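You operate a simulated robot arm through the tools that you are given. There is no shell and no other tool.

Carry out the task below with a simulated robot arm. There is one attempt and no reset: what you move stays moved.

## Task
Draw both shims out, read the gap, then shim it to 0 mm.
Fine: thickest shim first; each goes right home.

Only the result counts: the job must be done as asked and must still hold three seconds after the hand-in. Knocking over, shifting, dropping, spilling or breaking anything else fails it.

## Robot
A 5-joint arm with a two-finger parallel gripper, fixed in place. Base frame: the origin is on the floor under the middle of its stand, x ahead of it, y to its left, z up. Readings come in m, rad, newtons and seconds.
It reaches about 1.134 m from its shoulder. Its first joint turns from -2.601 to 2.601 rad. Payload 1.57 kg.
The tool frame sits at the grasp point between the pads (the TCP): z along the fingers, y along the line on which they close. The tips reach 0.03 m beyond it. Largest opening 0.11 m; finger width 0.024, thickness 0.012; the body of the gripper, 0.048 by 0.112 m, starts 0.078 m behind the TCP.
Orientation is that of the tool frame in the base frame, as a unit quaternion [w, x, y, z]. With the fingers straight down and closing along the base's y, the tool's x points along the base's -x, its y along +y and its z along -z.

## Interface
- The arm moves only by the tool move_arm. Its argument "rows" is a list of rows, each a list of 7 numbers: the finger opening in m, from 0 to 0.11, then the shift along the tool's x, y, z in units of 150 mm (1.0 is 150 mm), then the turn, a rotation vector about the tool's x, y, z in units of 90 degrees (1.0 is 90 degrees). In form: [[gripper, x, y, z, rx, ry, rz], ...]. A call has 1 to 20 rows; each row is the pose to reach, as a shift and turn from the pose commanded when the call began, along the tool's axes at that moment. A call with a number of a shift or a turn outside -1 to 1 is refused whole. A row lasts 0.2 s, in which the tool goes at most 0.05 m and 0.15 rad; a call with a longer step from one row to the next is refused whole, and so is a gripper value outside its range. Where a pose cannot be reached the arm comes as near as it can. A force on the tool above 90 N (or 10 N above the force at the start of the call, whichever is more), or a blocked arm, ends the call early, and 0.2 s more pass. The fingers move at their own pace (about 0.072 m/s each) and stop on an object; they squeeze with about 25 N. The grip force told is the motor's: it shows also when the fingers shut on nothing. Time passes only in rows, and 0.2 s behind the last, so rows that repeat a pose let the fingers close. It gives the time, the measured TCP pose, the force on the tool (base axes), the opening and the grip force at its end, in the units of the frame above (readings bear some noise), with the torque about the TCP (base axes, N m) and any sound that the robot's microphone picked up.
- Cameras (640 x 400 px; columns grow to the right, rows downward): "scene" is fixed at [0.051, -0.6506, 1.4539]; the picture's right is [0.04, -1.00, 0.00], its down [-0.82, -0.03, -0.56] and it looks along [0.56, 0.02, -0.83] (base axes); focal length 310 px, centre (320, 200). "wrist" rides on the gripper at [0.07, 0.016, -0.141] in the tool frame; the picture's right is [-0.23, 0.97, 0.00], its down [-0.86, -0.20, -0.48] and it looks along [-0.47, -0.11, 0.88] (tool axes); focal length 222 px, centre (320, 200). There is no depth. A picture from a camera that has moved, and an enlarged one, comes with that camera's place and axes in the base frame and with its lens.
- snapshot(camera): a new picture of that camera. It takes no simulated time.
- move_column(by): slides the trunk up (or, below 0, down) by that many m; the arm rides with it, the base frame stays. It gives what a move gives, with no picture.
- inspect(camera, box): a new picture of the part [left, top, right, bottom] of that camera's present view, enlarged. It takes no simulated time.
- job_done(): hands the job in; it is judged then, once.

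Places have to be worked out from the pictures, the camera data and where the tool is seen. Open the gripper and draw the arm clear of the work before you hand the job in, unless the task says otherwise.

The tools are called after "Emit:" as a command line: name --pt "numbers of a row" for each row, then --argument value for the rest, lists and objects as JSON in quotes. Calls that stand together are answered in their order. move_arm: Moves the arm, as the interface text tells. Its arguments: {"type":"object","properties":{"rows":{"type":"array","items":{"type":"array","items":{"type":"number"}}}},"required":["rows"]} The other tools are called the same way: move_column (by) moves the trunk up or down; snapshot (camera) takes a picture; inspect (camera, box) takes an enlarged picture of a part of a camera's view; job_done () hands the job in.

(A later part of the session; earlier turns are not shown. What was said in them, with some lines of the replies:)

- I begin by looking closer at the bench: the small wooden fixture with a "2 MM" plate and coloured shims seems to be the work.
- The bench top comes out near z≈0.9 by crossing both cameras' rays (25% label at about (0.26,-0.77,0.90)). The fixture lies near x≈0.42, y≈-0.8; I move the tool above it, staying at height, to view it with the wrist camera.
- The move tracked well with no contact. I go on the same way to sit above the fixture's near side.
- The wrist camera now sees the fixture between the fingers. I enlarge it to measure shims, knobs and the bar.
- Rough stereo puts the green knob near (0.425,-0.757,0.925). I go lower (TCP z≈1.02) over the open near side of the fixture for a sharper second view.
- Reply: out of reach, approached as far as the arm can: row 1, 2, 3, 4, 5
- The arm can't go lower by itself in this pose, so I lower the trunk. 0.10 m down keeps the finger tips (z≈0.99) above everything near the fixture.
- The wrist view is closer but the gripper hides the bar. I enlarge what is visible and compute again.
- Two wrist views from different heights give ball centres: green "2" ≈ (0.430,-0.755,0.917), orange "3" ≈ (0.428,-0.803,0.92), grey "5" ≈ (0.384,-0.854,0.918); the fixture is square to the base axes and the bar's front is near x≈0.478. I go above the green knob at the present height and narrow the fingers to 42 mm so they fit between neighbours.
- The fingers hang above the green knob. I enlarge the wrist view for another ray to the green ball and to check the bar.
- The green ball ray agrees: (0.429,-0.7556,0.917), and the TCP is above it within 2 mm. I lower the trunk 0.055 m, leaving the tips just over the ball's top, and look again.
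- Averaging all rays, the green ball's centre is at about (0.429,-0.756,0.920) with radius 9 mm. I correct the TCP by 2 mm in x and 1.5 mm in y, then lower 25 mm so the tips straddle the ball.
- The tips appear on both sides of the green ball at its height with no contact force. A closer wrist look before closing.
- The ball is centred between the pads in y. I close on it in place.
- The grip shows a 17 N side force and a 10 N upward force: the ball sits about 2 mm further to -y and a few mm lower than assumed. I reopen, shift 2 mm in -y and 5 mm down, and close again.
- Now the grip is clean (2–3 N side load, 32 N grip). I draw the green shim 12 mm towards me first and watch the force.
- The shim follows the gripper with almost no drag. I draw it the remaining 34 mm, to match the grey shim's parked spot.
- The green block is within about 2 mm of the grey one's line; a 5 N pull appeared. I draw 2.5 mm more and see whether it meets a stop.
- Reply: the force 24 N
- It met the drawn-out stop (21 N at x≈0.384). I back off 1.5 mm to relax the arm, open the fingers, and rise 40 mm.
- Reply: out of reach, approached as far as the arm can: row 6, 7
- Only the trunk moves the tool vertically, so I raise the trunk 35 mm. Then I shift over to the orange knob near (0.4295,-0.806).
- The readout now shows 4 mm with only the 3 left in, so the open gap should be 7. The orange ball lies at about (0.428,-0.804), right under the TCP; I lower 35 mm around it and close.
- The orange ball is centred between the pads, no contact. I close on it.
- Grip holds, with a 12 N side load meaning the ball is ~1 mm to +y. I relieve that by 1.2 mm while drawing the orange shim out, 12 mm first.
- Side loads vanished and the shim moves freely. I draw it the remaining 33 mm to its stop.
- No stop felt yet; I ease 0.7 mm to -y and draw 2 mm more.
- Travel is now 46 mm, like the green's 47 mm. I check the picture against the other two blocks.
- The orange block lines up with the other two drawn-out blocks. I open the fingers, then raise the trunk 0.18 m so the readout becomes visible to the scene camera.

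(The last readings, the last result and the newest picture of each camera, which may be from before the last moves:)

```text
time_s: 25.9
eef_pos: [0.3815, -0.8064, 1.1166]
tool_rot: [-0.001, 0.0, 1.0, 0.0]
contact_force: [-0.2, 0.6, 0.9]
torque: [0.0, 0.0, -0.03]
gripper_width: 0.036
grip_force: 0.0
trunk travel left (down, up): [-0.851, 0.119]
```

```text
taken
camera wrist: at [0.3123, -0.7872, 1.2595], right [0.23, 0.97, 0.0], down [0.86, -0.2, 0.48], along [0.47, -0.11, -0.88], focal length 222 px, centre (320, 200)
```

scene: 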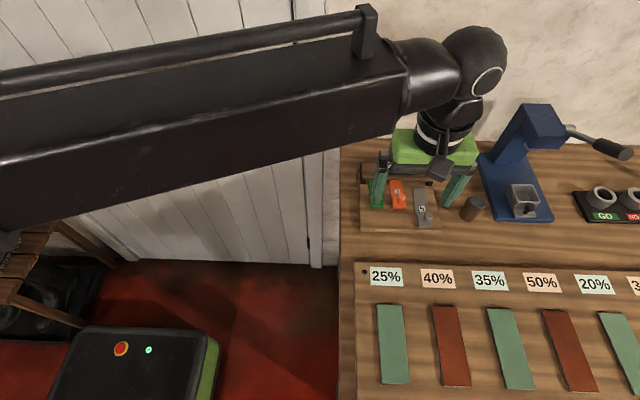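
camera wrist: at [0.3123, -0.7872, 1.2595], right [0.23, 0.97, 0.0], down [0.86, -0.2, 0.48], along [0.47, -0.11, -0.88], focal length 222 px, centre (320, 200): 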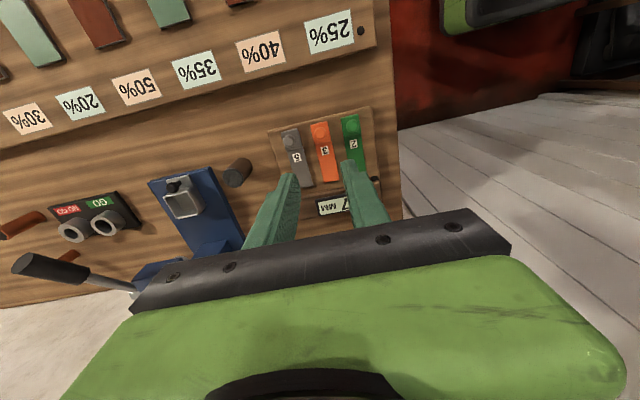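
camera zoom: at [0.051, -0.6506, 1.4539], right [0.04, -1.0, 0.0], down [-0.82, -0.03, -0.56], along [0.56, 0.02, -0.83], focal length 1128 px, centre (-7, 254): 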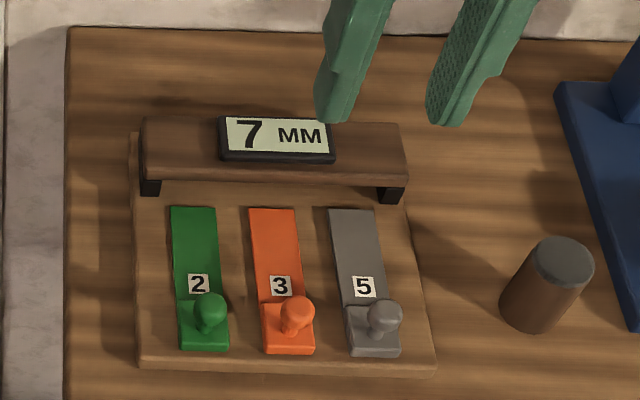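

The readout is 7 mm with all three drawn out, so 5 + 2 closes it, the 5 going first. I move over the grey knob near (0.383,-0.853) at height, then lower to just above it and look.

Emit:
move_arm --pt "0.036 -0.005 -0.16 0 0 0 0" --pt "0.036 -0.01 -0.313 0 0 0 0" --pt "0.036 -0.01 -0.313 0 0 0 0"

Emit:
move_column --by -0.144

Emit:
inspect --camera "wrist" --box '[230, 90, 410, 220]'

Emit:
inspect --camera "scene" --box '[350, 130, 510, 250]'

```text
time_s: 26.7
eef_pos: [0.376, -0.8355, 1.1165]
tool_rot: [0.0, 0.0, 1.0, -0.001]
contact_force: [-1.2, -0.1, -0.2]
torque: [0.0, -0.01, 0.03]
gripper_width: 0.0361
grip_force: 0.0
out of reach, approached as far as the arm can: row 2, 3
trunk travel left (down, up): [-0.851, 0.119]
```

```text
time_s: 28.4
eef_pos: [0.377, -0.8339, 0.974]
tool_rot: [0.0, 0.0, 1.0, 0.0]
contact_force: [0.1, -1.0, 0.5]
torque: [-0.01, 0.02, 0.0]
gripper_width: 0.036
grip_force: 0.1
trunk travel left (down, up): [-0.707, 0.263]
```

```text
3.08 times, centred on (320, 155) of wrist
camera zoom: at [0.3074, -0.8162, 1.1155], right [0.23, 0.97, 0.0], down [0.85, -0.2, 0.48], along [0.47, -0.11, -0.88], focal length 684 px, centre (320, 338)
```

zoom: 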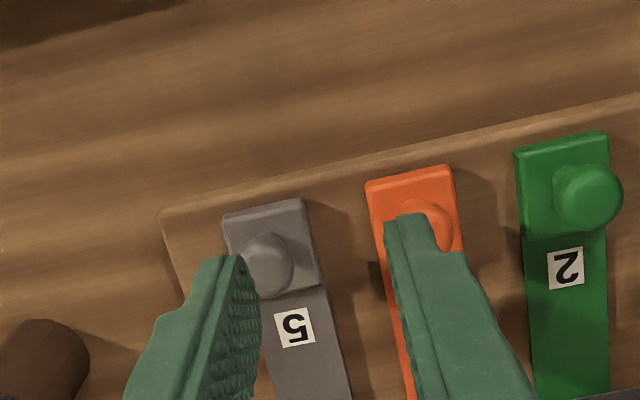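

```text
3.33 times, centred on (430, 190) of scene
camera zoom: at [0.051, -0.6506, 1.4539], right [0.04, -1.0, 0.0], down [-0.82, -0.03, -0.56], along [0.56, 0.02, -0.83], focal length 1034 px, centre (-47, 233)
```

zoom: 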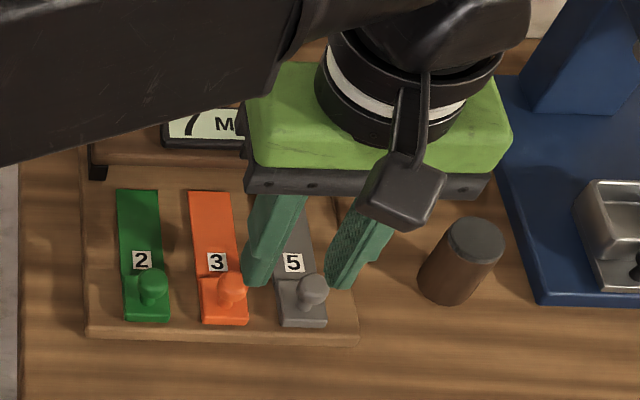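

At this orientation the arm's reach ends about 18 mm short of the grey knob (boundary radius ≈0.916 m). The wrist seems able to pitch, so I tilt the tool 12.5° so the fingers lean outward (-y), which should give ~45 mm more reach; I do it slowly here above the knobs.

Emit:
move_arm --pt "0.036 0 0 0 0.03 0 0" --pt "0.036 0 0 0 0.06 0 0" --pt "0.036 0 0 0 0.09 0 0" --pt "0.036 0 0 0 0.12 0 0" --pt "0.036 0 0 0 0.139 0 0" --pt "0.036 0 0 0 0.139 0 0"

Emit:
snapshot --camera "wrist"

Emit:
snapshot --camera "scene"

```text
time_s: 29.8
eef_pos: [0.3773, -0.8344, 0.9783]
tool_rot: [0.0, 0.0, 0.994, -0.109]
contact_force: [-1.2, 0.8, 0.5]
torque: [-0.05, 0.03, 0.01]
gripper_width: 0.0359
grip_force: 0.1
out of reach, approached as far as the arm can: row 4, 5, 6
trunk travel left (down, up): [-0.707, 0.263]
```

```text
taken
camera wrist: at [0.3072, -0.7859, 1.1143], right [0.23, 0.95, -0.21], down [0.85, -0.09, 0.51], along [0.47, -0.3, -0.83], focal length 222 px, centre (320, 200)
```

wrist: 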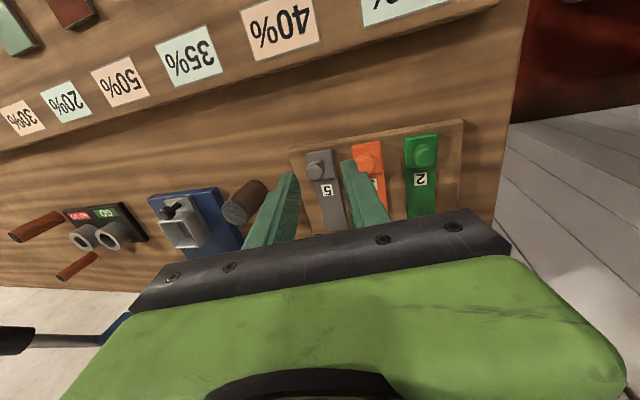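

```text
taken
```

scene: 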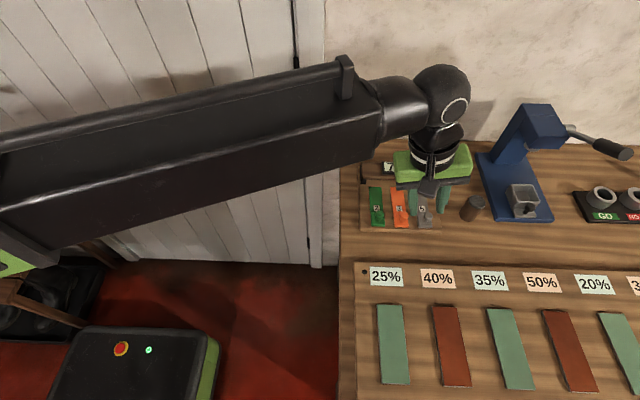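

The tilt works as modelled (12.5°, TCP rose ~5 mm since wrist height is fixed). I enlarge the wrist view to locate the grey ball relative to the fingers.

Emit:
inspect --camera "wrist" --box '[230, 110, 410, 240]'

Emit:
inspect --camera "scene" --box '[350, 130, 510, 250]'

```text
3.08 times, centred on (320, 175) of wrist
camera zoom: at [0.3072, -0.7859, 1.1143], right [0.23, 0.95, -0.21], down [0.85, -0.09, 0.51], along [0.47, -0.3, -0.83], focal length 684 px, centre (320, 277)
```

zoom: 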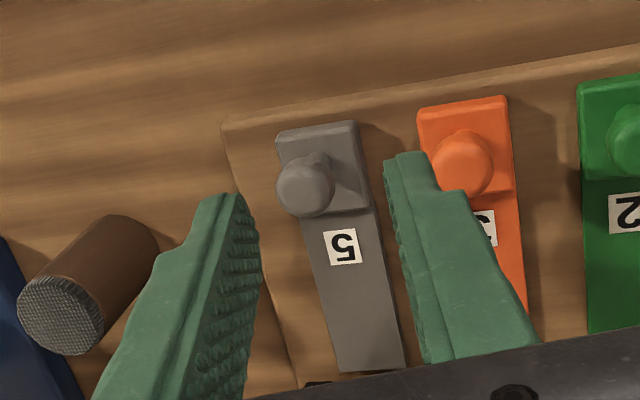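

```text
3.33 times, centred on (430, 190) of scene
camera zoom: at [0.051, -0.6506, 1.4539], right [0.04, -1.0, 0.0], down [-0.82, -0.03, -0.56], along [0.56, 0.02, -0.83], focal length 1034 px, centre (-47, 233)
```

zoom: 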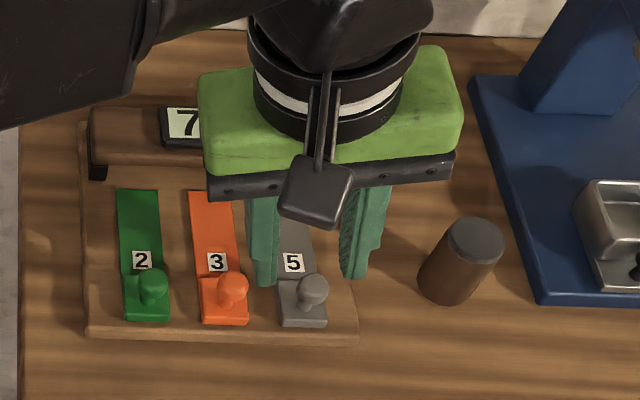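

Computed: grey ball ≈ (0.383,-0.854,0.917). With the tilt, the ball should sit ~25 mm beyond the TCP along the fingers, so I shift +6 mm in x and -14.6 mm in y, then lower 30 mm and look.

Emit:
move_arm --pt "0.036 -0.02 -0.05 0.011 0 0 0" --pt "0.036 -0.04 -0.095 0.021 0 0 0" --pt "0.036 -0.04 -0.095 0.021 0 0 0"

Emit:
move_column --by -0.025

Emit:
inspect --camera "wrist" --box '[230, 110, 410, 240]'

Emit:
inspect --camera "scene" --box '[350, 130, 510, 250]'

```text
time_s: 30.6
eef_pos: [0.3829, -0.8477, 0.9793]
tool_rot: [-0.001, 0.0, 0.994, -0.11]
contact_force: [-0.1, 0.0, 0.2]
torque: [0.01, -0.01, 0.03]
gripper_width: 0.0362
grip_force: 0.0
trunk travel left (down, up): [-0.707, 0.263]
```

```text
time_s: 31.3
eef_pos: [0.3835, -0.849, 0.9547]
tool_rot: [-0.001, -0.001, 0.994, -0.11]
contact_force: [-0.4, 0.3, -0.4]
torque: [0.0, 0.0, 0.01]
gripper_width: 0.0358
grip_force: 0.0
trunk travel left (down, up): [-0.682, 0.288]
```

```text
3.08 times, centred on (320, 175) of wrist
camera zoom: at [0.3141, -0.8001, 1.0893], right [0.23, 0.95, -0.21], down [0.85, -0.09, 0.51], along [0.47, -0.3, -0.83], focal length 684 px, centre (320, 277)
```

zoom: 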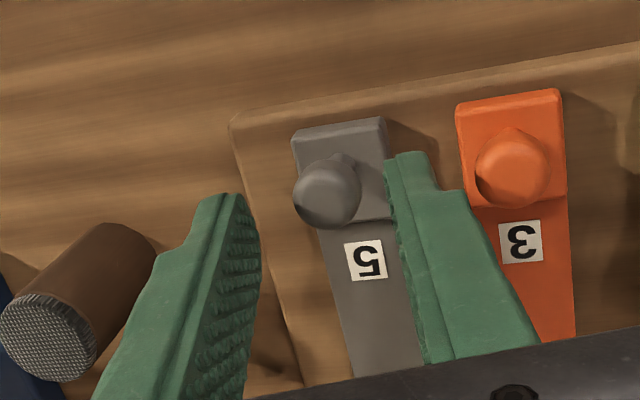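

```text
3.33 times, centred on (430, 190) of scene
camera zoom: at [0.051, -0.6506, 1.4539], right [0.04, -1.0, 0.0], down [-0.82, -0.03, -0.56], along [0.56, 0.02, -0.83], focal length 1034 px, centre (-47, 233)
```

zoom: 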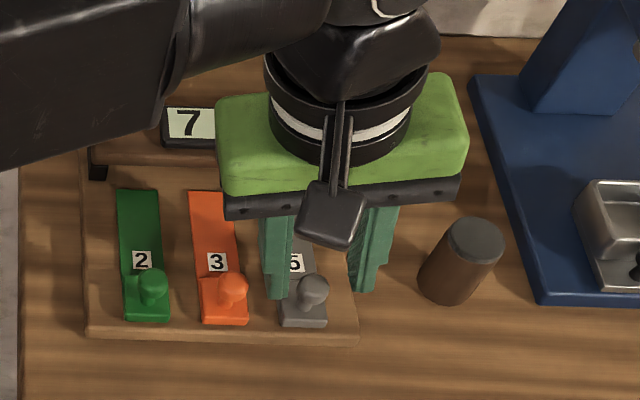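

The grey ball is on the gripper's mid-plane (offset -5.4 mm in y as wanted for the tilt). I lower 14 mm so the tips straddle it and check for contact.

Emit:
move_column --by -0.014

Emit:
inspect --camera "wrist" --box '[230, 110, 410, 240]'

Emit:
inspect --camera "scene" --box '[400, 170, 464, 220]'

```text
time_s: 31.9
eef_pos: [0.3833, -0.8489, 0.9404]
tool_rot: [-0.001, 0.0, 0.994, -0.11]
contact_force: [-0.7, -0.4, -0.3]
torque: [-0.02, 0.01, -0.01]
gripper_width: 0.0361
grip_force: 0.1
trunk travel left (down, up): [-0.668, 0.302]
```

```text
3.08 times, centred on (320, 175) of wrist
camera zoom: at [0.3141, -0.8001, 1.0753], right [0.23, 0.95, -0.21], down [0.85, -0.09, 0.51], along [0.47, -0.3, -0.83], focal length 684 px, centre (320, 277)
```

zoom: 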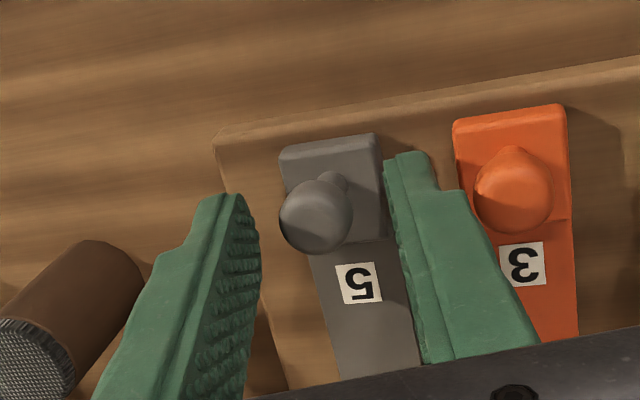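

```text
8.00 times, centred on (432, 195) of scene
camera zoom: at [0.051, -0.6506, 1.4539], right [0.04, -1.0, 0.0], down [-0.82, -0.03, -0.56], along [0.56, 0.02, -0.83], focal length 2482 px, centre (-576, 240)
```

zoom: 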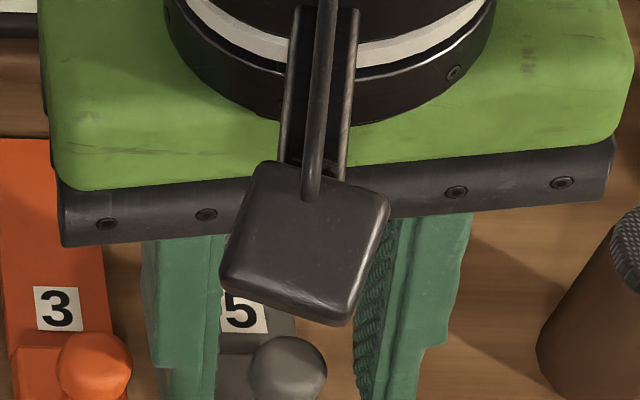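

The grey ball is midway between the pads and there's no contact. I close on it.

Emit:
move_arm --pt "0.02 0 0 0 0 0 0" --pt "0.0 0 0 0 0 0 0" --pt "0.0 0 0 0 0 0 0" --pt "0.0 0 0 0 0 0 0"

Emit:
inspect --camera "wrist" --box '[230, 110, 410, 240]'

```text
time_s: 33.0
eef_pos: [0.3841, -0.8493, 0.9397]
tool_rot: [0.0, 0.0, 0.994, -0.109]
contact_force: [0.1, -3.1, 2.7]
torque: [0.29, 0.04, 0.01]
gripper_width: 0.0191
grip_force: 33.6
trunk travel left (down, up): [-0.668, 0.302]
```

```text
3.08 times, centred on (320, 175) of wrist
camera zoom: at [0.314, -0.8003, 1.0753], right [0.23, 0.95, -0.21], down [0.85, -0.09, 0.51], along [0.47, -0.3, -0.83], focal length 684 px, centre (320, 277)
```

zoom: 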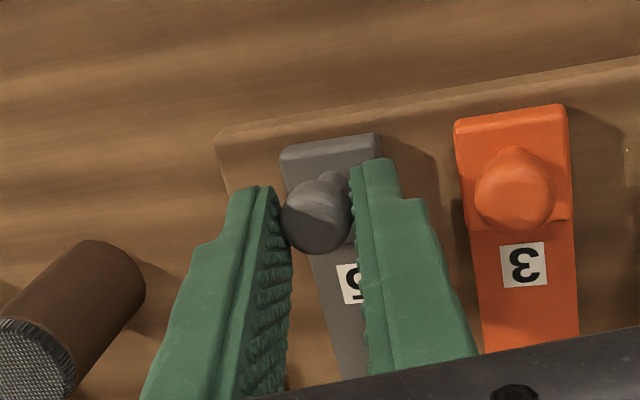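

The grip is firm (34 N, small side load). I slide the grey shim in, 12 mm first, and watch that it follows.

Emit:
move_arm --pt "0.0 -0.02 0 0 0 0 0" --pt "0.0 -0.04 0 0 0 0 0" --pt "0.0 -0.06 0 0 0 0 0" --pt "0.0 -0.08 0 0 0 0 0"

Emit:
inspect --camera "wrist" --box '[230, 110, 410, 240]'

Emit:
inspect --camera "scene" --box '[350, 130, 510, 250]'

```text
time_s: 34.0
eef_pos: [0.3949, -0.8496, 0.9397]
tool_rot: [0.0, 0.0, 0.994, -0.11]
contact_force: [0.8, -7.0, 4.4]
torque: [0.21, 0.12, 0.01]
gripper_width: 0.0188
grip_force: 33.1
trunk travel left (down, up): [-0.668, 0.302]
```

```text
3.08 times, centred on (320, 175) of wrist
camera zoom: at [0.3262, -0.8003, 1.0752], right [0.23, 0.95, -0.21], down [0.85, -0.09, 0.51], along [0.47, -0.3, -0.83], focal length 684 px, centre (320, 277)
```

zoom: 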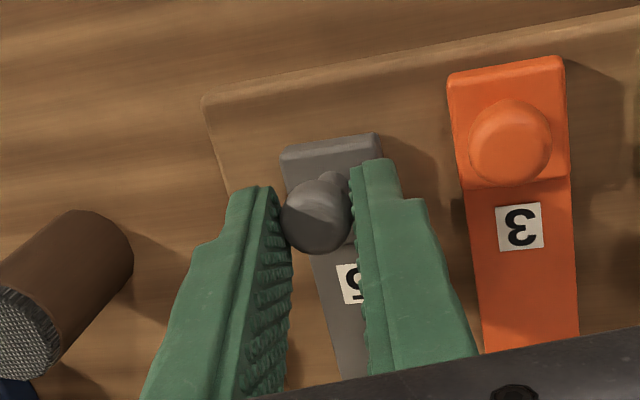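

```text
3.33 times, centred on (430, 190) of scene
camera zoom: at [0.051, -0.6506, 1.4539], right [0.04, -1.0, 0.0], down [-0.82, -0.03, -0.56], along [0.56, 0.02, -0.83], focal length 1034 px, centre (-47, 233)
```

zoom: 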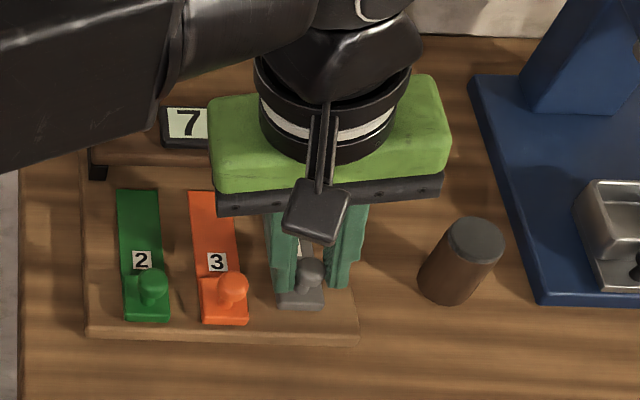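

It slides in freely. I push 28 mm further, easing the small side load.

Emit:
move_arm --pt "0.0 -0.027 -0.004 0.001 0 0 0" --pt "0.0 -0.054 -0.004 0.001 0 0 0" --pt "0.0 -0.081 -0.004 0.001 0 0 0" --pt "0.0 -0.108 -0.004 0.001 0 0 0" --pt "0.0 -0.135 -0.004 0.001 0 0 0" --pt "0.0 -0.162 -0.004 0.001 0 0 0" --pt "0.0 -0.187 -0.004 0.001 0 0 0"

Emit:
inspect --camera "scene" --box '[350, 130, 510, 250]'

Emit:
inspect --camera "wrist" --box '[230, 110, 410, 240]'

```text
time_s: 35.5
eef_pos: [0.4249, -0.849, 0.9401]
tool_rot: [-0.001, 0.0, 0.994, -0.111]
contact_force: [0.8, 4.3, -2.6]
torque: [0.41, 0.09, -0.07]
gripper_width: 0.0189
grip_force: 32.7
trunk travel left (down, up): [-0.668, 0.302]
```

```text
3.33 times, centred on (430, 190) of scene
camera zoom: at [0.051, -0.6506, 1.4539], right [0.04, -1.0, 0.0], down [-0.82, -0.03, -0.56], along [0.56, 0.02, -0.83], focal length 1034 px, centre (-47, 233)
```

zoom: 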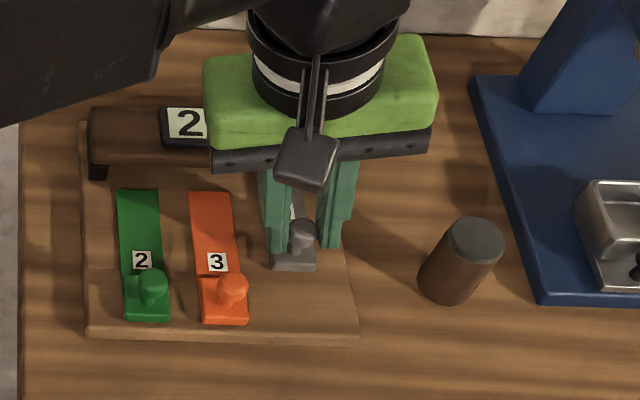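

```text
3.08 times, centred on (320, 175) of wrist
camera zoom: at [0.355, -0.8005, 1.0753], right [0.23, 0.95, -0.21], down [0.85, -0.09, 0.51], along [0.47, -0.3, -0.83], focal length 684 px, centre (320, 277)
```

zoom: 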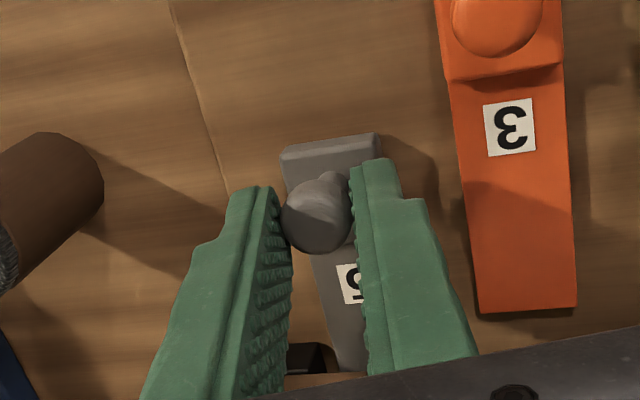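

The readout already shows 2, but the shim must go right home. I push on in small steps to find the stop.

Emit:
move_arm --pt "0.0 -0.01 0 0 0 0 0" --pt "0.0 -0.02 0 0 0 0 0" --pt "0.0 -0.03 0 0 0 0 0" --pt "0.0 -0.03 0 0 0 0 0"

```text
time_s: 36.5
eef_pos: [0.4289, -0.8506, 0.9408]
tool_rot: [0.0, -0.001, 0.994, -0.109]
contact_force: [-0.2, 2.1, -1.9]
torque: [0.36, 0.05, -0.02]
gripper_width: 0.0189
grip_force: 33.7
trunk travel left (down, up): [-0.668, 0.302]
```

No stop yet at x≈0.429. I go on 3 mm more in 1.5 mm steps.

Emit:
move_arm --pt "0.0 -0.01 0 0 0 0 0" --pt "0.0 -0.02 0 0 0 0 0" --pt "0.0 -0.02 0 0 0 0 0"

Emit:
inspect --camera "wrist" --box '[230, 110, 410, 240]'

```text
time_s: 37.4
eef_pos: [0.4297, -0.8494, 0.9391]
tool_rot: [0.0, 0.0, 0.994, -0.108]
contact_force: [-9.6, 7.2, -6.7]
torque: [0.46, 0.3, -0.07]
gripper_width: 0.0189
grip_force: 33.6
trunk travel left (down, up): [-0.668, 0.302]
```

```text
3.08 times, centred on (320, 175) of wrist
camera zoom: at [0.3603, -0.8005, 1.0754], right [0.23, 0.95, -0.21], down [0.86, -0.09, 0.51], along [0.47, -0.3, -0.83], focal length 684 px, centre (320, 277)
```

zoom: 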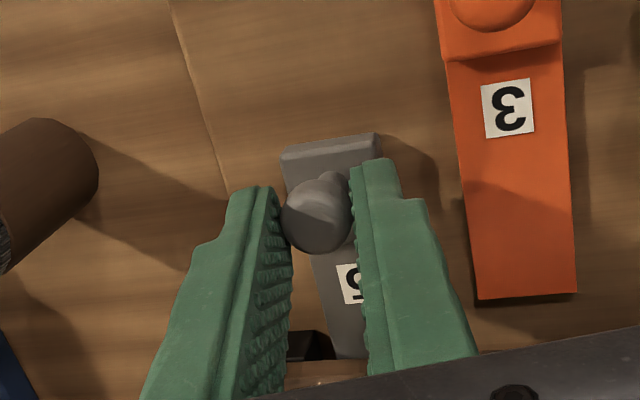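

A 10 N push appears at x≈0.430, matching the 46 mm stroke. I press 1.5 mm more to confirm it's the hard stop.

Emit:
move_arm --pt "0.0 -0.01 0 0 0 0 0" --pt "0.0 -0.01 0 0 0 0 0"

Emit:
inspect --camera "wrist" --box '[230, 110, 410, 240]'

Emit:
inspect --camera "scene" --box '[350, 130, 510, 250]'

```text
time_s: 38.0
eef_pos: [0.4307, -0.8489, 0.9392]
tool_rot: [0.0, 0.0, 0.994, -0.109]
contact_force: [-18.7, 12.5, -12.8]
torque: [0.52, 0.48, -0.13]
gripper_width: 0.0189
grip_force: 33.2
trunk travel left (down, up): [-0.668, 0.302]
```

```text
3.08 times, centred on (320, 175) of wrist
camera zoom: at [0.3612, -0.8007, 1.0756], right [0.23, 0.95, -0.21], down [0.86, -0.09, 0.51], along [0.47, -0.3, -0.83], focal length 684 px, centre (320, 277)
```

zoom: 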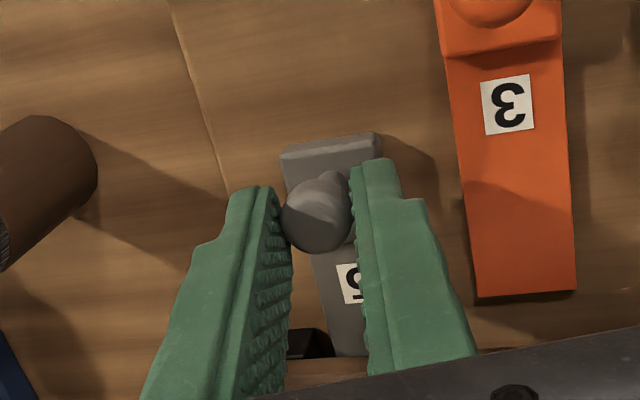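

```text
3.33 times, centred on (430, 190) of scene
camera zoom: at [0.051, -0.6506, 1.4539], right [0.04, -1.0, 0.0], down [-0.82, -0.03, -0.56], along [0.56, 0.02, -0.83], focal length 1034 px, centre (-47, 233)
```

zoom: 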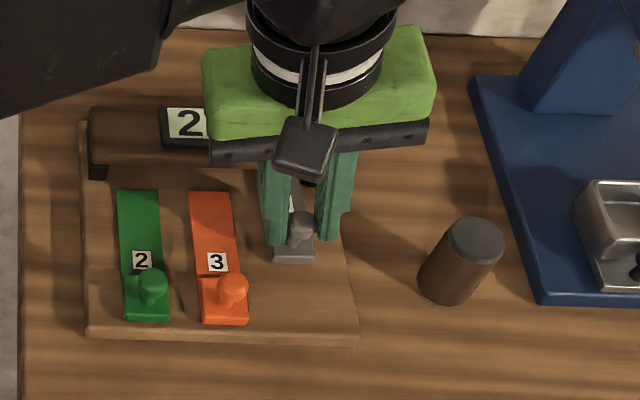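

The push force rises to 19 N with hardly any motion: the grey 5 is home at its stop, readout 2. I open in place (the arm can only spring inward) and raise 40 mm.

Emit:
move_arm --pt "0.036 0 0 0 0 0 0" --pt "0.036 0 0 0 0 0 0" --pt "0.036 0 0 0 0 0 0"

Emit:
move_column --by 0.04

Emit:
inspect --camera "wrist" --box '[230, 110, 410, 240]'

Emit:
inspect --camera "scene" --box '[350, 130, 510, 250]'

```text
time_s: 38.8
eef_pos: [0.4316, -0.8501, 0.9416]
tool_rot: [0.001, 0.0, 0.994, -0.11]
contact_force: [0.0, -0.2, 0.4]
torque: [0.05, 0.03, 0.03]
gripper_width: 0.0359
grip_force: 0.0
trunk travel left (down, up): [-0.668, 0.302]
```

```text
time_s: 39.6
eef_pos: [0.4322, -0.8487, 0.9806]
tool_rot: [0.0, 0.0, 0.994, -0.11]
contact_force: [-0.1, 0.8, 0.1]
torque: [-0.03, 0.0, 0.01]
gripper_width: 0.0359
grip_force: 0.0
trunk travel left (down, up): [-0.708, 0.262]
```

```text
3.08 times, centred on (320, 175) of wrist
camera zoom: at [0.363, -0.8008, 1.1152], right [0.23, 0.95, -0.21], down [0.85, -0.09, 0.51], along [0.47, -0.3, -0.83], focal length 684 px, centre (320, 277)
```

zoom: 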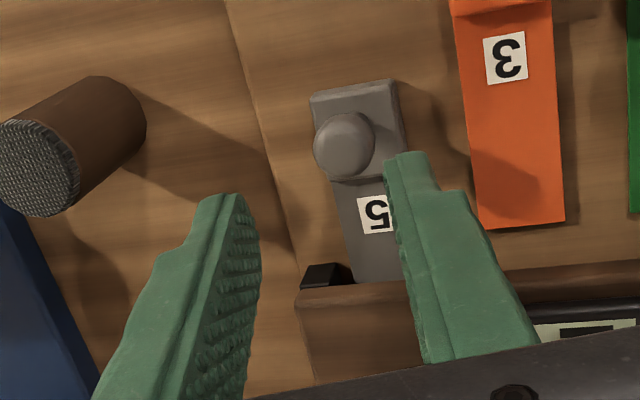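

```text
3.33 times, centred on (430, 190) of scene
camera zoom: at [0.051, -0.6506, 1.4539], right [0.04, -1.0, 0.0], down [-0.82, -0.03, -0.56], along [0.56, 0.02, -0.83], focal length 1034 px, centre (-47, 233)
```

zoom: 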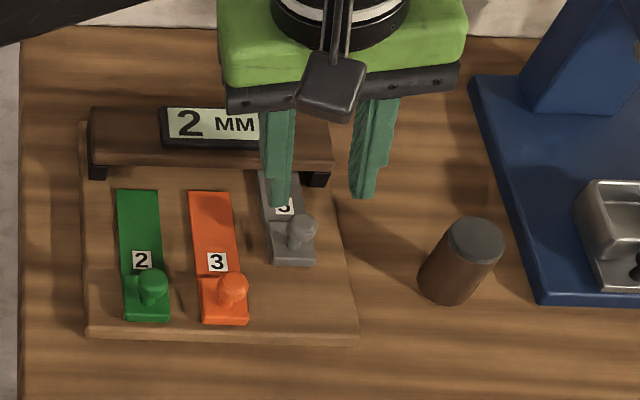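

Grey sits home (block edge in line with where the others stood home), readout 2 mm. Now the green 2: I move across to above its knob at (0.3835,-0.757) and then take out the tilt.

Emit:
move_arm --pt "0.036 0.08 0.15 -0.033 0 0 0" --pt "0.036 0.16 0.3 -0.066 0 0 0" --pt "0.036 0.24 0.45 -0.1 0 0 0" --pt "0.036 0.3247 0.599 -0.1327 0 0 0" --pt "0.036 0.3247 0.599 -0.1327 0 0 0"

Emit:
move_arm --pt "0.036 0 0 0 -0.03 0 0" --pt "0.036 0 0 0 -0.06 0 0" --pt "0.036 0 0.002 0.01 -0.09 0 0" --pt "0.036 0 0.004 0.02 -0.12 0 0" --pt "0.036 0 0.007 0.032 -0.139 0 0" --pt "0.036 0 0.007 0.032 -0.139 0 0"

Emit:
inspect --camera "wrist" --box '[230, 90, 410, 220]'

Emit:
snapshot --camera "scene"

```text
time_s: 40.8
eef_pos: [0.3837, -0.7586, 0.9805]
tool_rot: [0.0, 0.0, 0.994, -0.109]
contact_force: [-0.1, -0.1, 0.3]
torque: [-0.02, 0.0, 0.03]
gripper_width: 0.0361
grip_force: 0.1
trunk travel left (down, up): [-0.708, 0.262]
```

```text
time_s: 42.2
eef_pos: [0.3825, -0.7566, 0.9746]
tool_rot: [0.001, 0.0, 1.0, 0.0]
contact_force: [-0.1, -0.5, 0.7]
torque: [-0.02, 0.01, -0.02]
gripper_width: 0.0361
grip_force: 0.0
out of reach, approached as far as the arm can: row 3
trunk travel left (down, up): [-0.708, 0.262]
```

```text
3.08 times, centred on (320, 155) of wrist
camera zoom: at [0.3137, -0.7391, 1.1165], right [0.23, 0.97, 0.0], down [0.85, -0.2, 0.48], along [0.47, -0.11, -0.88], focal length 684 px, centre (320, 338)
```

zoom: 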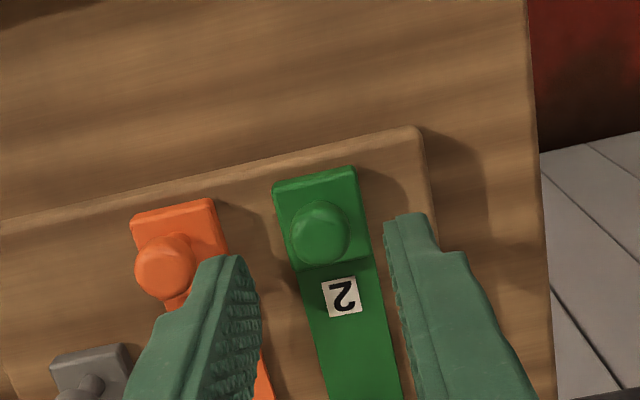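

```text
taken
```

scene: 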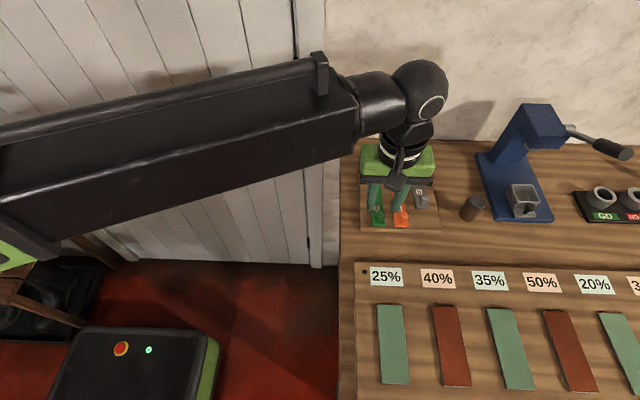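

The green ball is centred under the fingers (offset under 1 mm). I lower 37 mm around it and close.

Emit:
move_column --by -0.037

Emit:
inspect --camera "wrist" --box '[240, 120, 400, 240]'

Emit:
move_arm --pt "0.02 0 0 0 0 0 0" --pt "0.0 0 0 0 0 0 0" --pt "0.0 0 0 0 0 0 0" --pt "0.0 0 0 0 0 0 0"

Emit:
inspect --camera "wrist" --box '[240, 120, 400, 240]'

```text
time_s: 43.0
eef_pos: [0.3836, -0.7568, 0.9368]
tool_rot: [0.001, -0.001, 1.0, -0.001]
contact_force: [0.4, -0.4, -0.1]
torque: [0.0, -0.01, -0.01]
gripper_width: 0.0359
grip_force: 0.0
trunk travel left (down, up): [-0.671, 0.299]
```

```text
3.33 times, centred on (320, 180) of wrist
camera zoom: at [0.3138, -0.739, 1.0795], right [0.23, 0.97, 0.0], down [0.85, -0.2, 0.48], along [0.47, -0.11, -0.88], focal length 740 px, centre (320, 267)
```

zoom: 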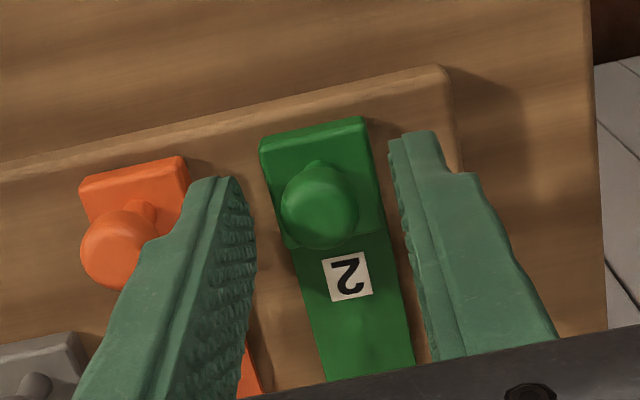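

```text
time_s: 44.0
eef_pos: [0.3851, -0.7576, 0.9372]
tool_rot: [0.0, 0.0, 1.0, 0.0]
contact_force: [-0.1, 7.5, -4.6]
torque: [0.07, -0.03, 0.0]
gripper_width: 0.0165
grip_force: 32.5
trunk travel left (down, up): [-0.671, 0.299]
```

```text
3.33 times, centred on (320, 180) of wrist
camera zoom: at [0.3141, -0.7387, 1.0795], right [0.23, 0.97, 0.0], down [0.86, -0.2, 0.48], along [0.47, -0.11, -0.88], focal length 740 px, centre (320, 267)
```

zoom: 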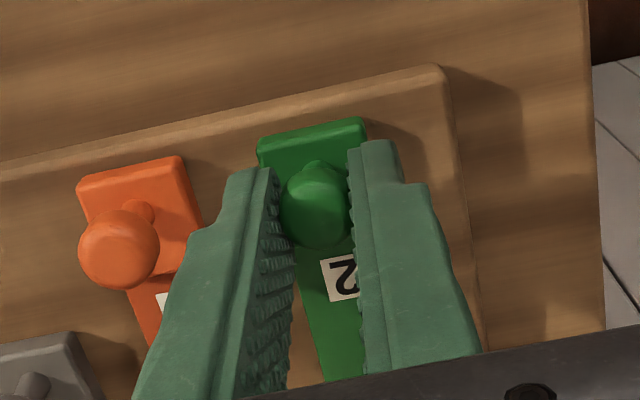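

A good grip, 16.5 mm wide. I slide the green shim in 40 mm, easing the small side load.

Emit:
move_arm --pt "0.0 -0.02 0.004 0 0 0 0" --pt "0.0 -0.045 0.004 0 0 0 0" --pt "0.0 -0.072 0.004 0 0 0 0" --pt "0.0 -0.1 0.004 0 0 0 0" --pt "0.0 -0.127 0.004 0 0 0 0" --pt "0.0 -0.155 0.004 0 0 0 0" --pt "0.0 -0.182 0.004 0 0 0 0" --pt "0.0 -0.21 0.004 0 0 0 0" --pt "0.0 -0.24 0.004 0 0 0 0" --pt "0.0 -0.267 0.004 0 0 0 0"

Emit:
inspect --camera "wrist" --box '[240, 120, 400, 240]'

Emit:
inspect --camera "scene" --box '[350, 130, 510, 250]'

```text
time_s: 46.2
eef_pos: [0.4224, -0.7564, 0.9375]
tool_rot: [0.0, -0.001, 1.0, 0.0]
contact_force: [-0.3, -6.3, 4.7]
torque: [-0.1, 0.14, 0.01]
gripper_width: 0.0167
grip_force: 31.7
trunk travel left (down, up): [-0.671, 0.299]
```

```text
3.33 times, centred on (320, 180) of wrist
camera zoom: at [0.3528, -0.7384, 1.0795], right [0.23, 0.97, 0.0], down [0.85, -0.2, 0.48], along [0.47, -0.11, -0.88], focal length 740 px, centre (320, 267)
```

zoom: 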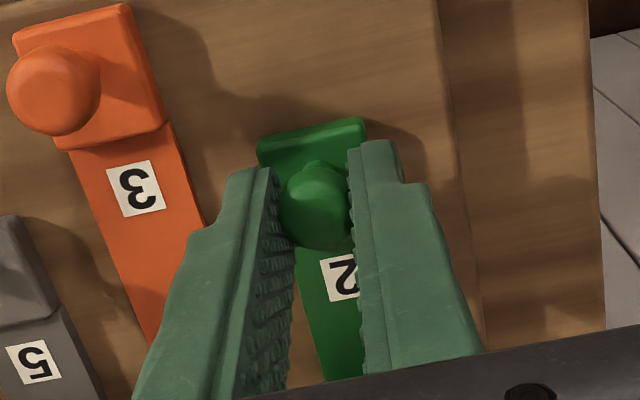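

```text
3.33 times, centred on (430, 190) of scene
camera zoom: at [0.051, -0.6506, 1.4539], right [0.04, -1.0, 0.0], down [-0.82, -0.03, -0.56], along [0.56, 0.02, -0.83], focal length 1034 px, centre (-47, 233)
```

zoom: 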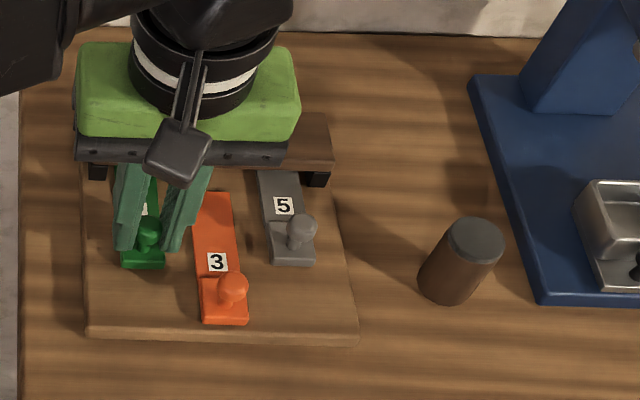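

The green shim followed in without drag. I push on 6 mm in small steps to find its stop.

Emit:
move_arm --pt "0.0 -0.01 -0.004 0 0 0 0" --pt "0.0 -0.02 -0.004 0 0 0 0" --pt "0.0 -0.03 -0.004 0 0 0 0" --pt "0.0 -0.04 -0.004 0 0 0 0" --pt "0.0 -0.04 -0.004 0 0 0 0"

```text
time_s: 47.4
eef_pos: [0.4286, -0.7566, 0.9382]
tool_rot: [0.0, 0.0, 1.0, 0.001]
contact_force: [-2.6, 8.5, -5.8]
torque: [0.12, 0.02, 0.0]
gripper_width: 0.0169
grip_force: 31.4
trunk travel left (down, up): [-0.671, 0.299]
```

A first trace of resistance (-2.6 N) at x≈0.429. I press further in 1.5 mm steps.

Emit:
move_arm --pt "0.0 -0.01 0.002 0 0 0 0" --pt "0.0 -0.01 0.002 0 0 0 0"

Emit:
move_arm --pt "0.0 -0.01 0.0 0 0 0 0" --pt "0.0 -0.01 0.0 0 0 0 0"

```text
time_s: 48.0
eef_pos: [0.4302, -0.7567, 0.938]
tool_rot: [0.001, 0.0, 1.0, 0.0]
contact_force: [-10.0, 12.8, -12.4]
torque: [0.22, 0.17, -0.01]
gripper_width: 0.0167
grip_force: 31.7
trunk travel left (down, up): [-0.671, 0.299]
```

```text
time_s: 48.6
eef_pos: [0.4304, -0.757, 0.9382]
tool_rot: [-0.001, 0.0, 1.0, 0.0]
contact_force: [-17.5, 15.8, -18.0]
torque: [0.21, 0.33, -0.02]
gripper_width: 0.0167
grip_force: 31.8
trunk travel left (down, up): [-0.671, 0.299]
```

The green shim is against its stop (-17.5 N). I relieve the side load by 1 mm, open in place, and raise the trunk 0.18 m to read the display.

Emit:
move_arm --pt "0.0 0 0.007 0 0 0 0" --pt "0.036 0 0.007 0 0 0 0" --pt "0.036 0 0.007 0 0 0 0" --pt "0.036 0 0.007 0 0 0 0"

Emit:
move_column --by 0.18

Emit:
inspect --camera "scene" --box '[350, 130, 470, 240]'

Emit:
inspect --camera "wrist" --box '[200, 70, 400, 220]'

```text
time_s: 49.6
eef_pos: [0.432, -0.7554, 0.937]
tool_rot: [0.001, 0.001, 1.0, -0.002]
contact_force: [0.0, -0.2, -0.6]
torque: [-0.02, -0.01, -0.01]
gripper_width: 0.0361
grip_force: 0.0
trunk travel left (down, up): [-0.671, 0.299]
```

```text
time_s: 51.6
eef_pos: [0.432, -0.7565, 1.1177]
tool_rot: [0.001, 0.001, 1.0, -0.001]
contact_force: [0.9, -0.1, -0.4]
torque: [-0.01, 0.02, 0.0]
gripper_width: 0.036
grip_force: 0.0
trunk travel left (down, up): [-0.851, 0.119]
```

```text
3.64 times, centred on (410, 185) of scene
camera zoom: at [0.051, -0.6506, 1.4539], right [0.04, -1.0, 0.0], down [-0.82, -0.03, -0.56], along [0.56, 0.02, -0.83], focal length 1128 px, centre (-7, 254)
```

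zoom: 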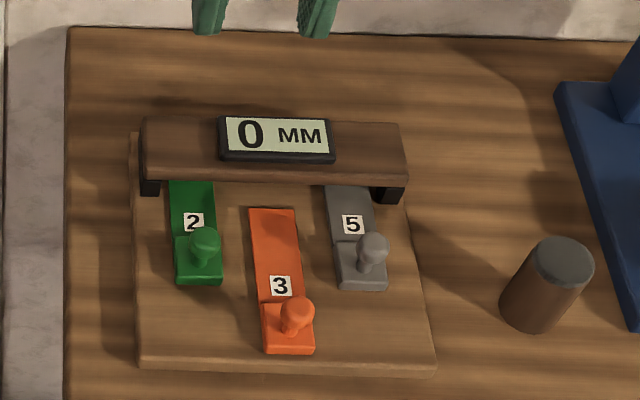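

```text
2.67 times, centred on (300, 145) of wrist
camera zoom: at [0.3623, -0.7375, 1.2594], right [0.23, 0.97, 0.0], down [0.85, -0.2, 0.48], along [0.47, -0.11, -0.88], focal length 592 px, centre (373, 347)
```

zoom: 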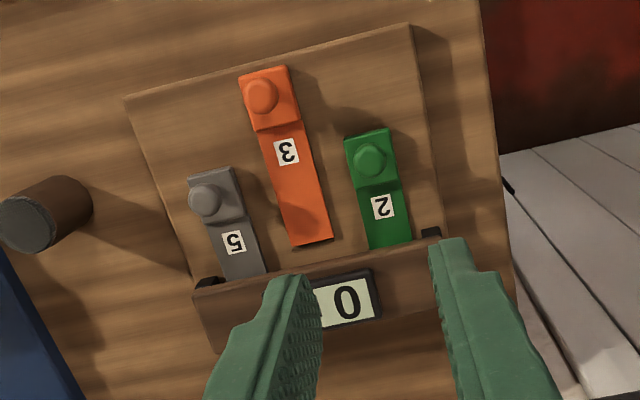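

The readout shows 0 mm; 5 and 2 are home at the same line as the original home position, the 3 is drawn out, and nothing else moved. I open the fingers and draw the arm clear towards its starting place.

Emit:
move_arm --pt "0.036 0.19 0.18 0 0 0 0" --pt "0.06 0.38 0.36 0 0 0 0" --pt "0.09 0.57 0.54 0 0 0 0" --pt "0.11 0.76 0.72 0 0 0 0" --pt "0.11 0.95 0.9 0 0 0 0" --pt "0.11 0.95 0.9 0 0 0 0"

Emit:
snapshot --camera "scene"

Emit:
inspect --camera "scene" --box '[340, 140, 460, 240]'

```text
time_s: 53.0
eef_pos: [0.29, -0.6215, 1.1179]
tool_rot: [0.0, -0.002, 1.0, -0.001]
contact_force: [-0.1, 0.4, -0.4]
torque: [0.02, 0.01, 0.01]
gripper_width: 0.1099
grip_force: 0.0
trunk travel left (down, up): [-0.851, 0.119]
```

```text
taken
```

scene: 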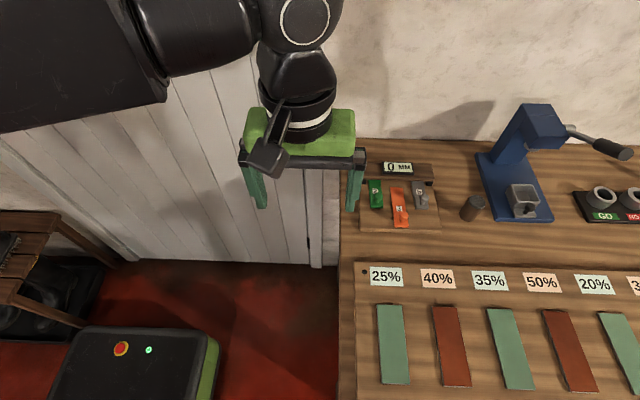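

```text
4.00 times, centred on (400, 190) of scene
camera zoom: at [0.051, -0.6506, 1.4539], right [0.04, -1.0, 0.0], down [-0.82, -0.03, -0.56], along [0.56, 0.02, -0.83], focal length 1241 px, centre (0, 240)
```

zoom: 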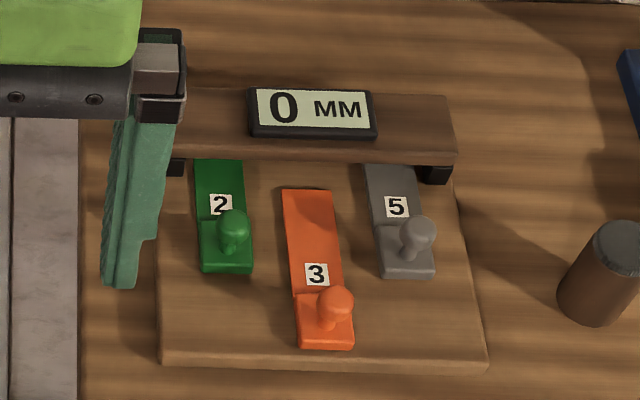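

The green is back at its exact original home line, grey matches it, the fixture hasn't shifted and the display holds 0 mm. I draw the arm a bit further away to its start place.

Emit:
move_arm --pt "0.11 0.23 0.19 0 0 0 0" --pt "0.11 0.46 0.38 0 0 0 0" --pt "0.11 0.46 0.38 0 0 0 0"

Emit:
inspect --camera "scene" --box '[340, 140, 460, 240]'

```text
time_s: 53.8
eef_pos: [0.2207, -0.5635, 1.118]
tool_rot: [0.0, 0.0, 1.0, -0.001]
contact_force: [0.5, 1.0, -1.3]
torque: [0.0, 0.0, -0.02]
gripper_width: 0.1099
grip_force: 0.0
trunk travel left (down, up): [-0.851, 0.119]
```

```text
4.00 times, centred on (400, 190) of scene
camera zoom: at [0.051, -0.6506, 1.4539], right [0.04, -1.0, 0.0], down [-0.82, -0.03, -0.56], along [0.56, 0.02, -0.83], focal length 1241 px, centre (0, 240)
```

zoom: 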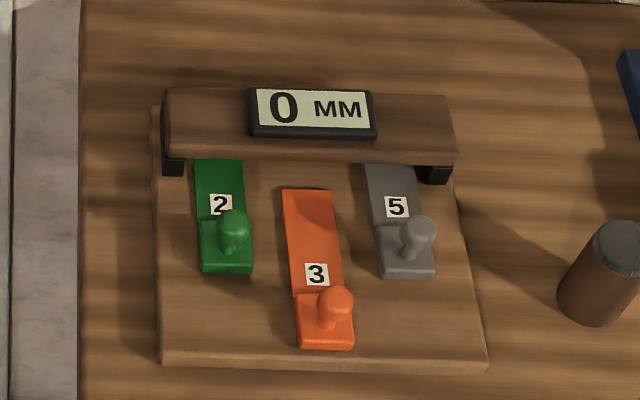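

Everything is in place: the gap read 7 mm, shims 5 then 2 are home, the display reads 0 mm, and the arm is clear with the gripper open. I hand the job in.

Emit:
job_done

```text
The job is handed in.
```

The gap is shimmed to 0 mm and the job is handed in; I haven't seen a verdict on it.

- **Gap reading:** with both shims drawn out to their stops, the display read 7 mm.
- **Shimming:** the 5 went in first and then the 2. I pushed each one until it hit its stop, at about 18 N.
- **Final state:** the display reads 0 mm and the 3 stays drawn out. In the last pictures the fixture and the nearby bench items had not moved. The gripper is open and the arm is back at its starting place.

The 5's knob was just out of reach with the fingers straight down. I tilted the gripper about 12.5° to grip it and push it home, then straightened it again for the 2.
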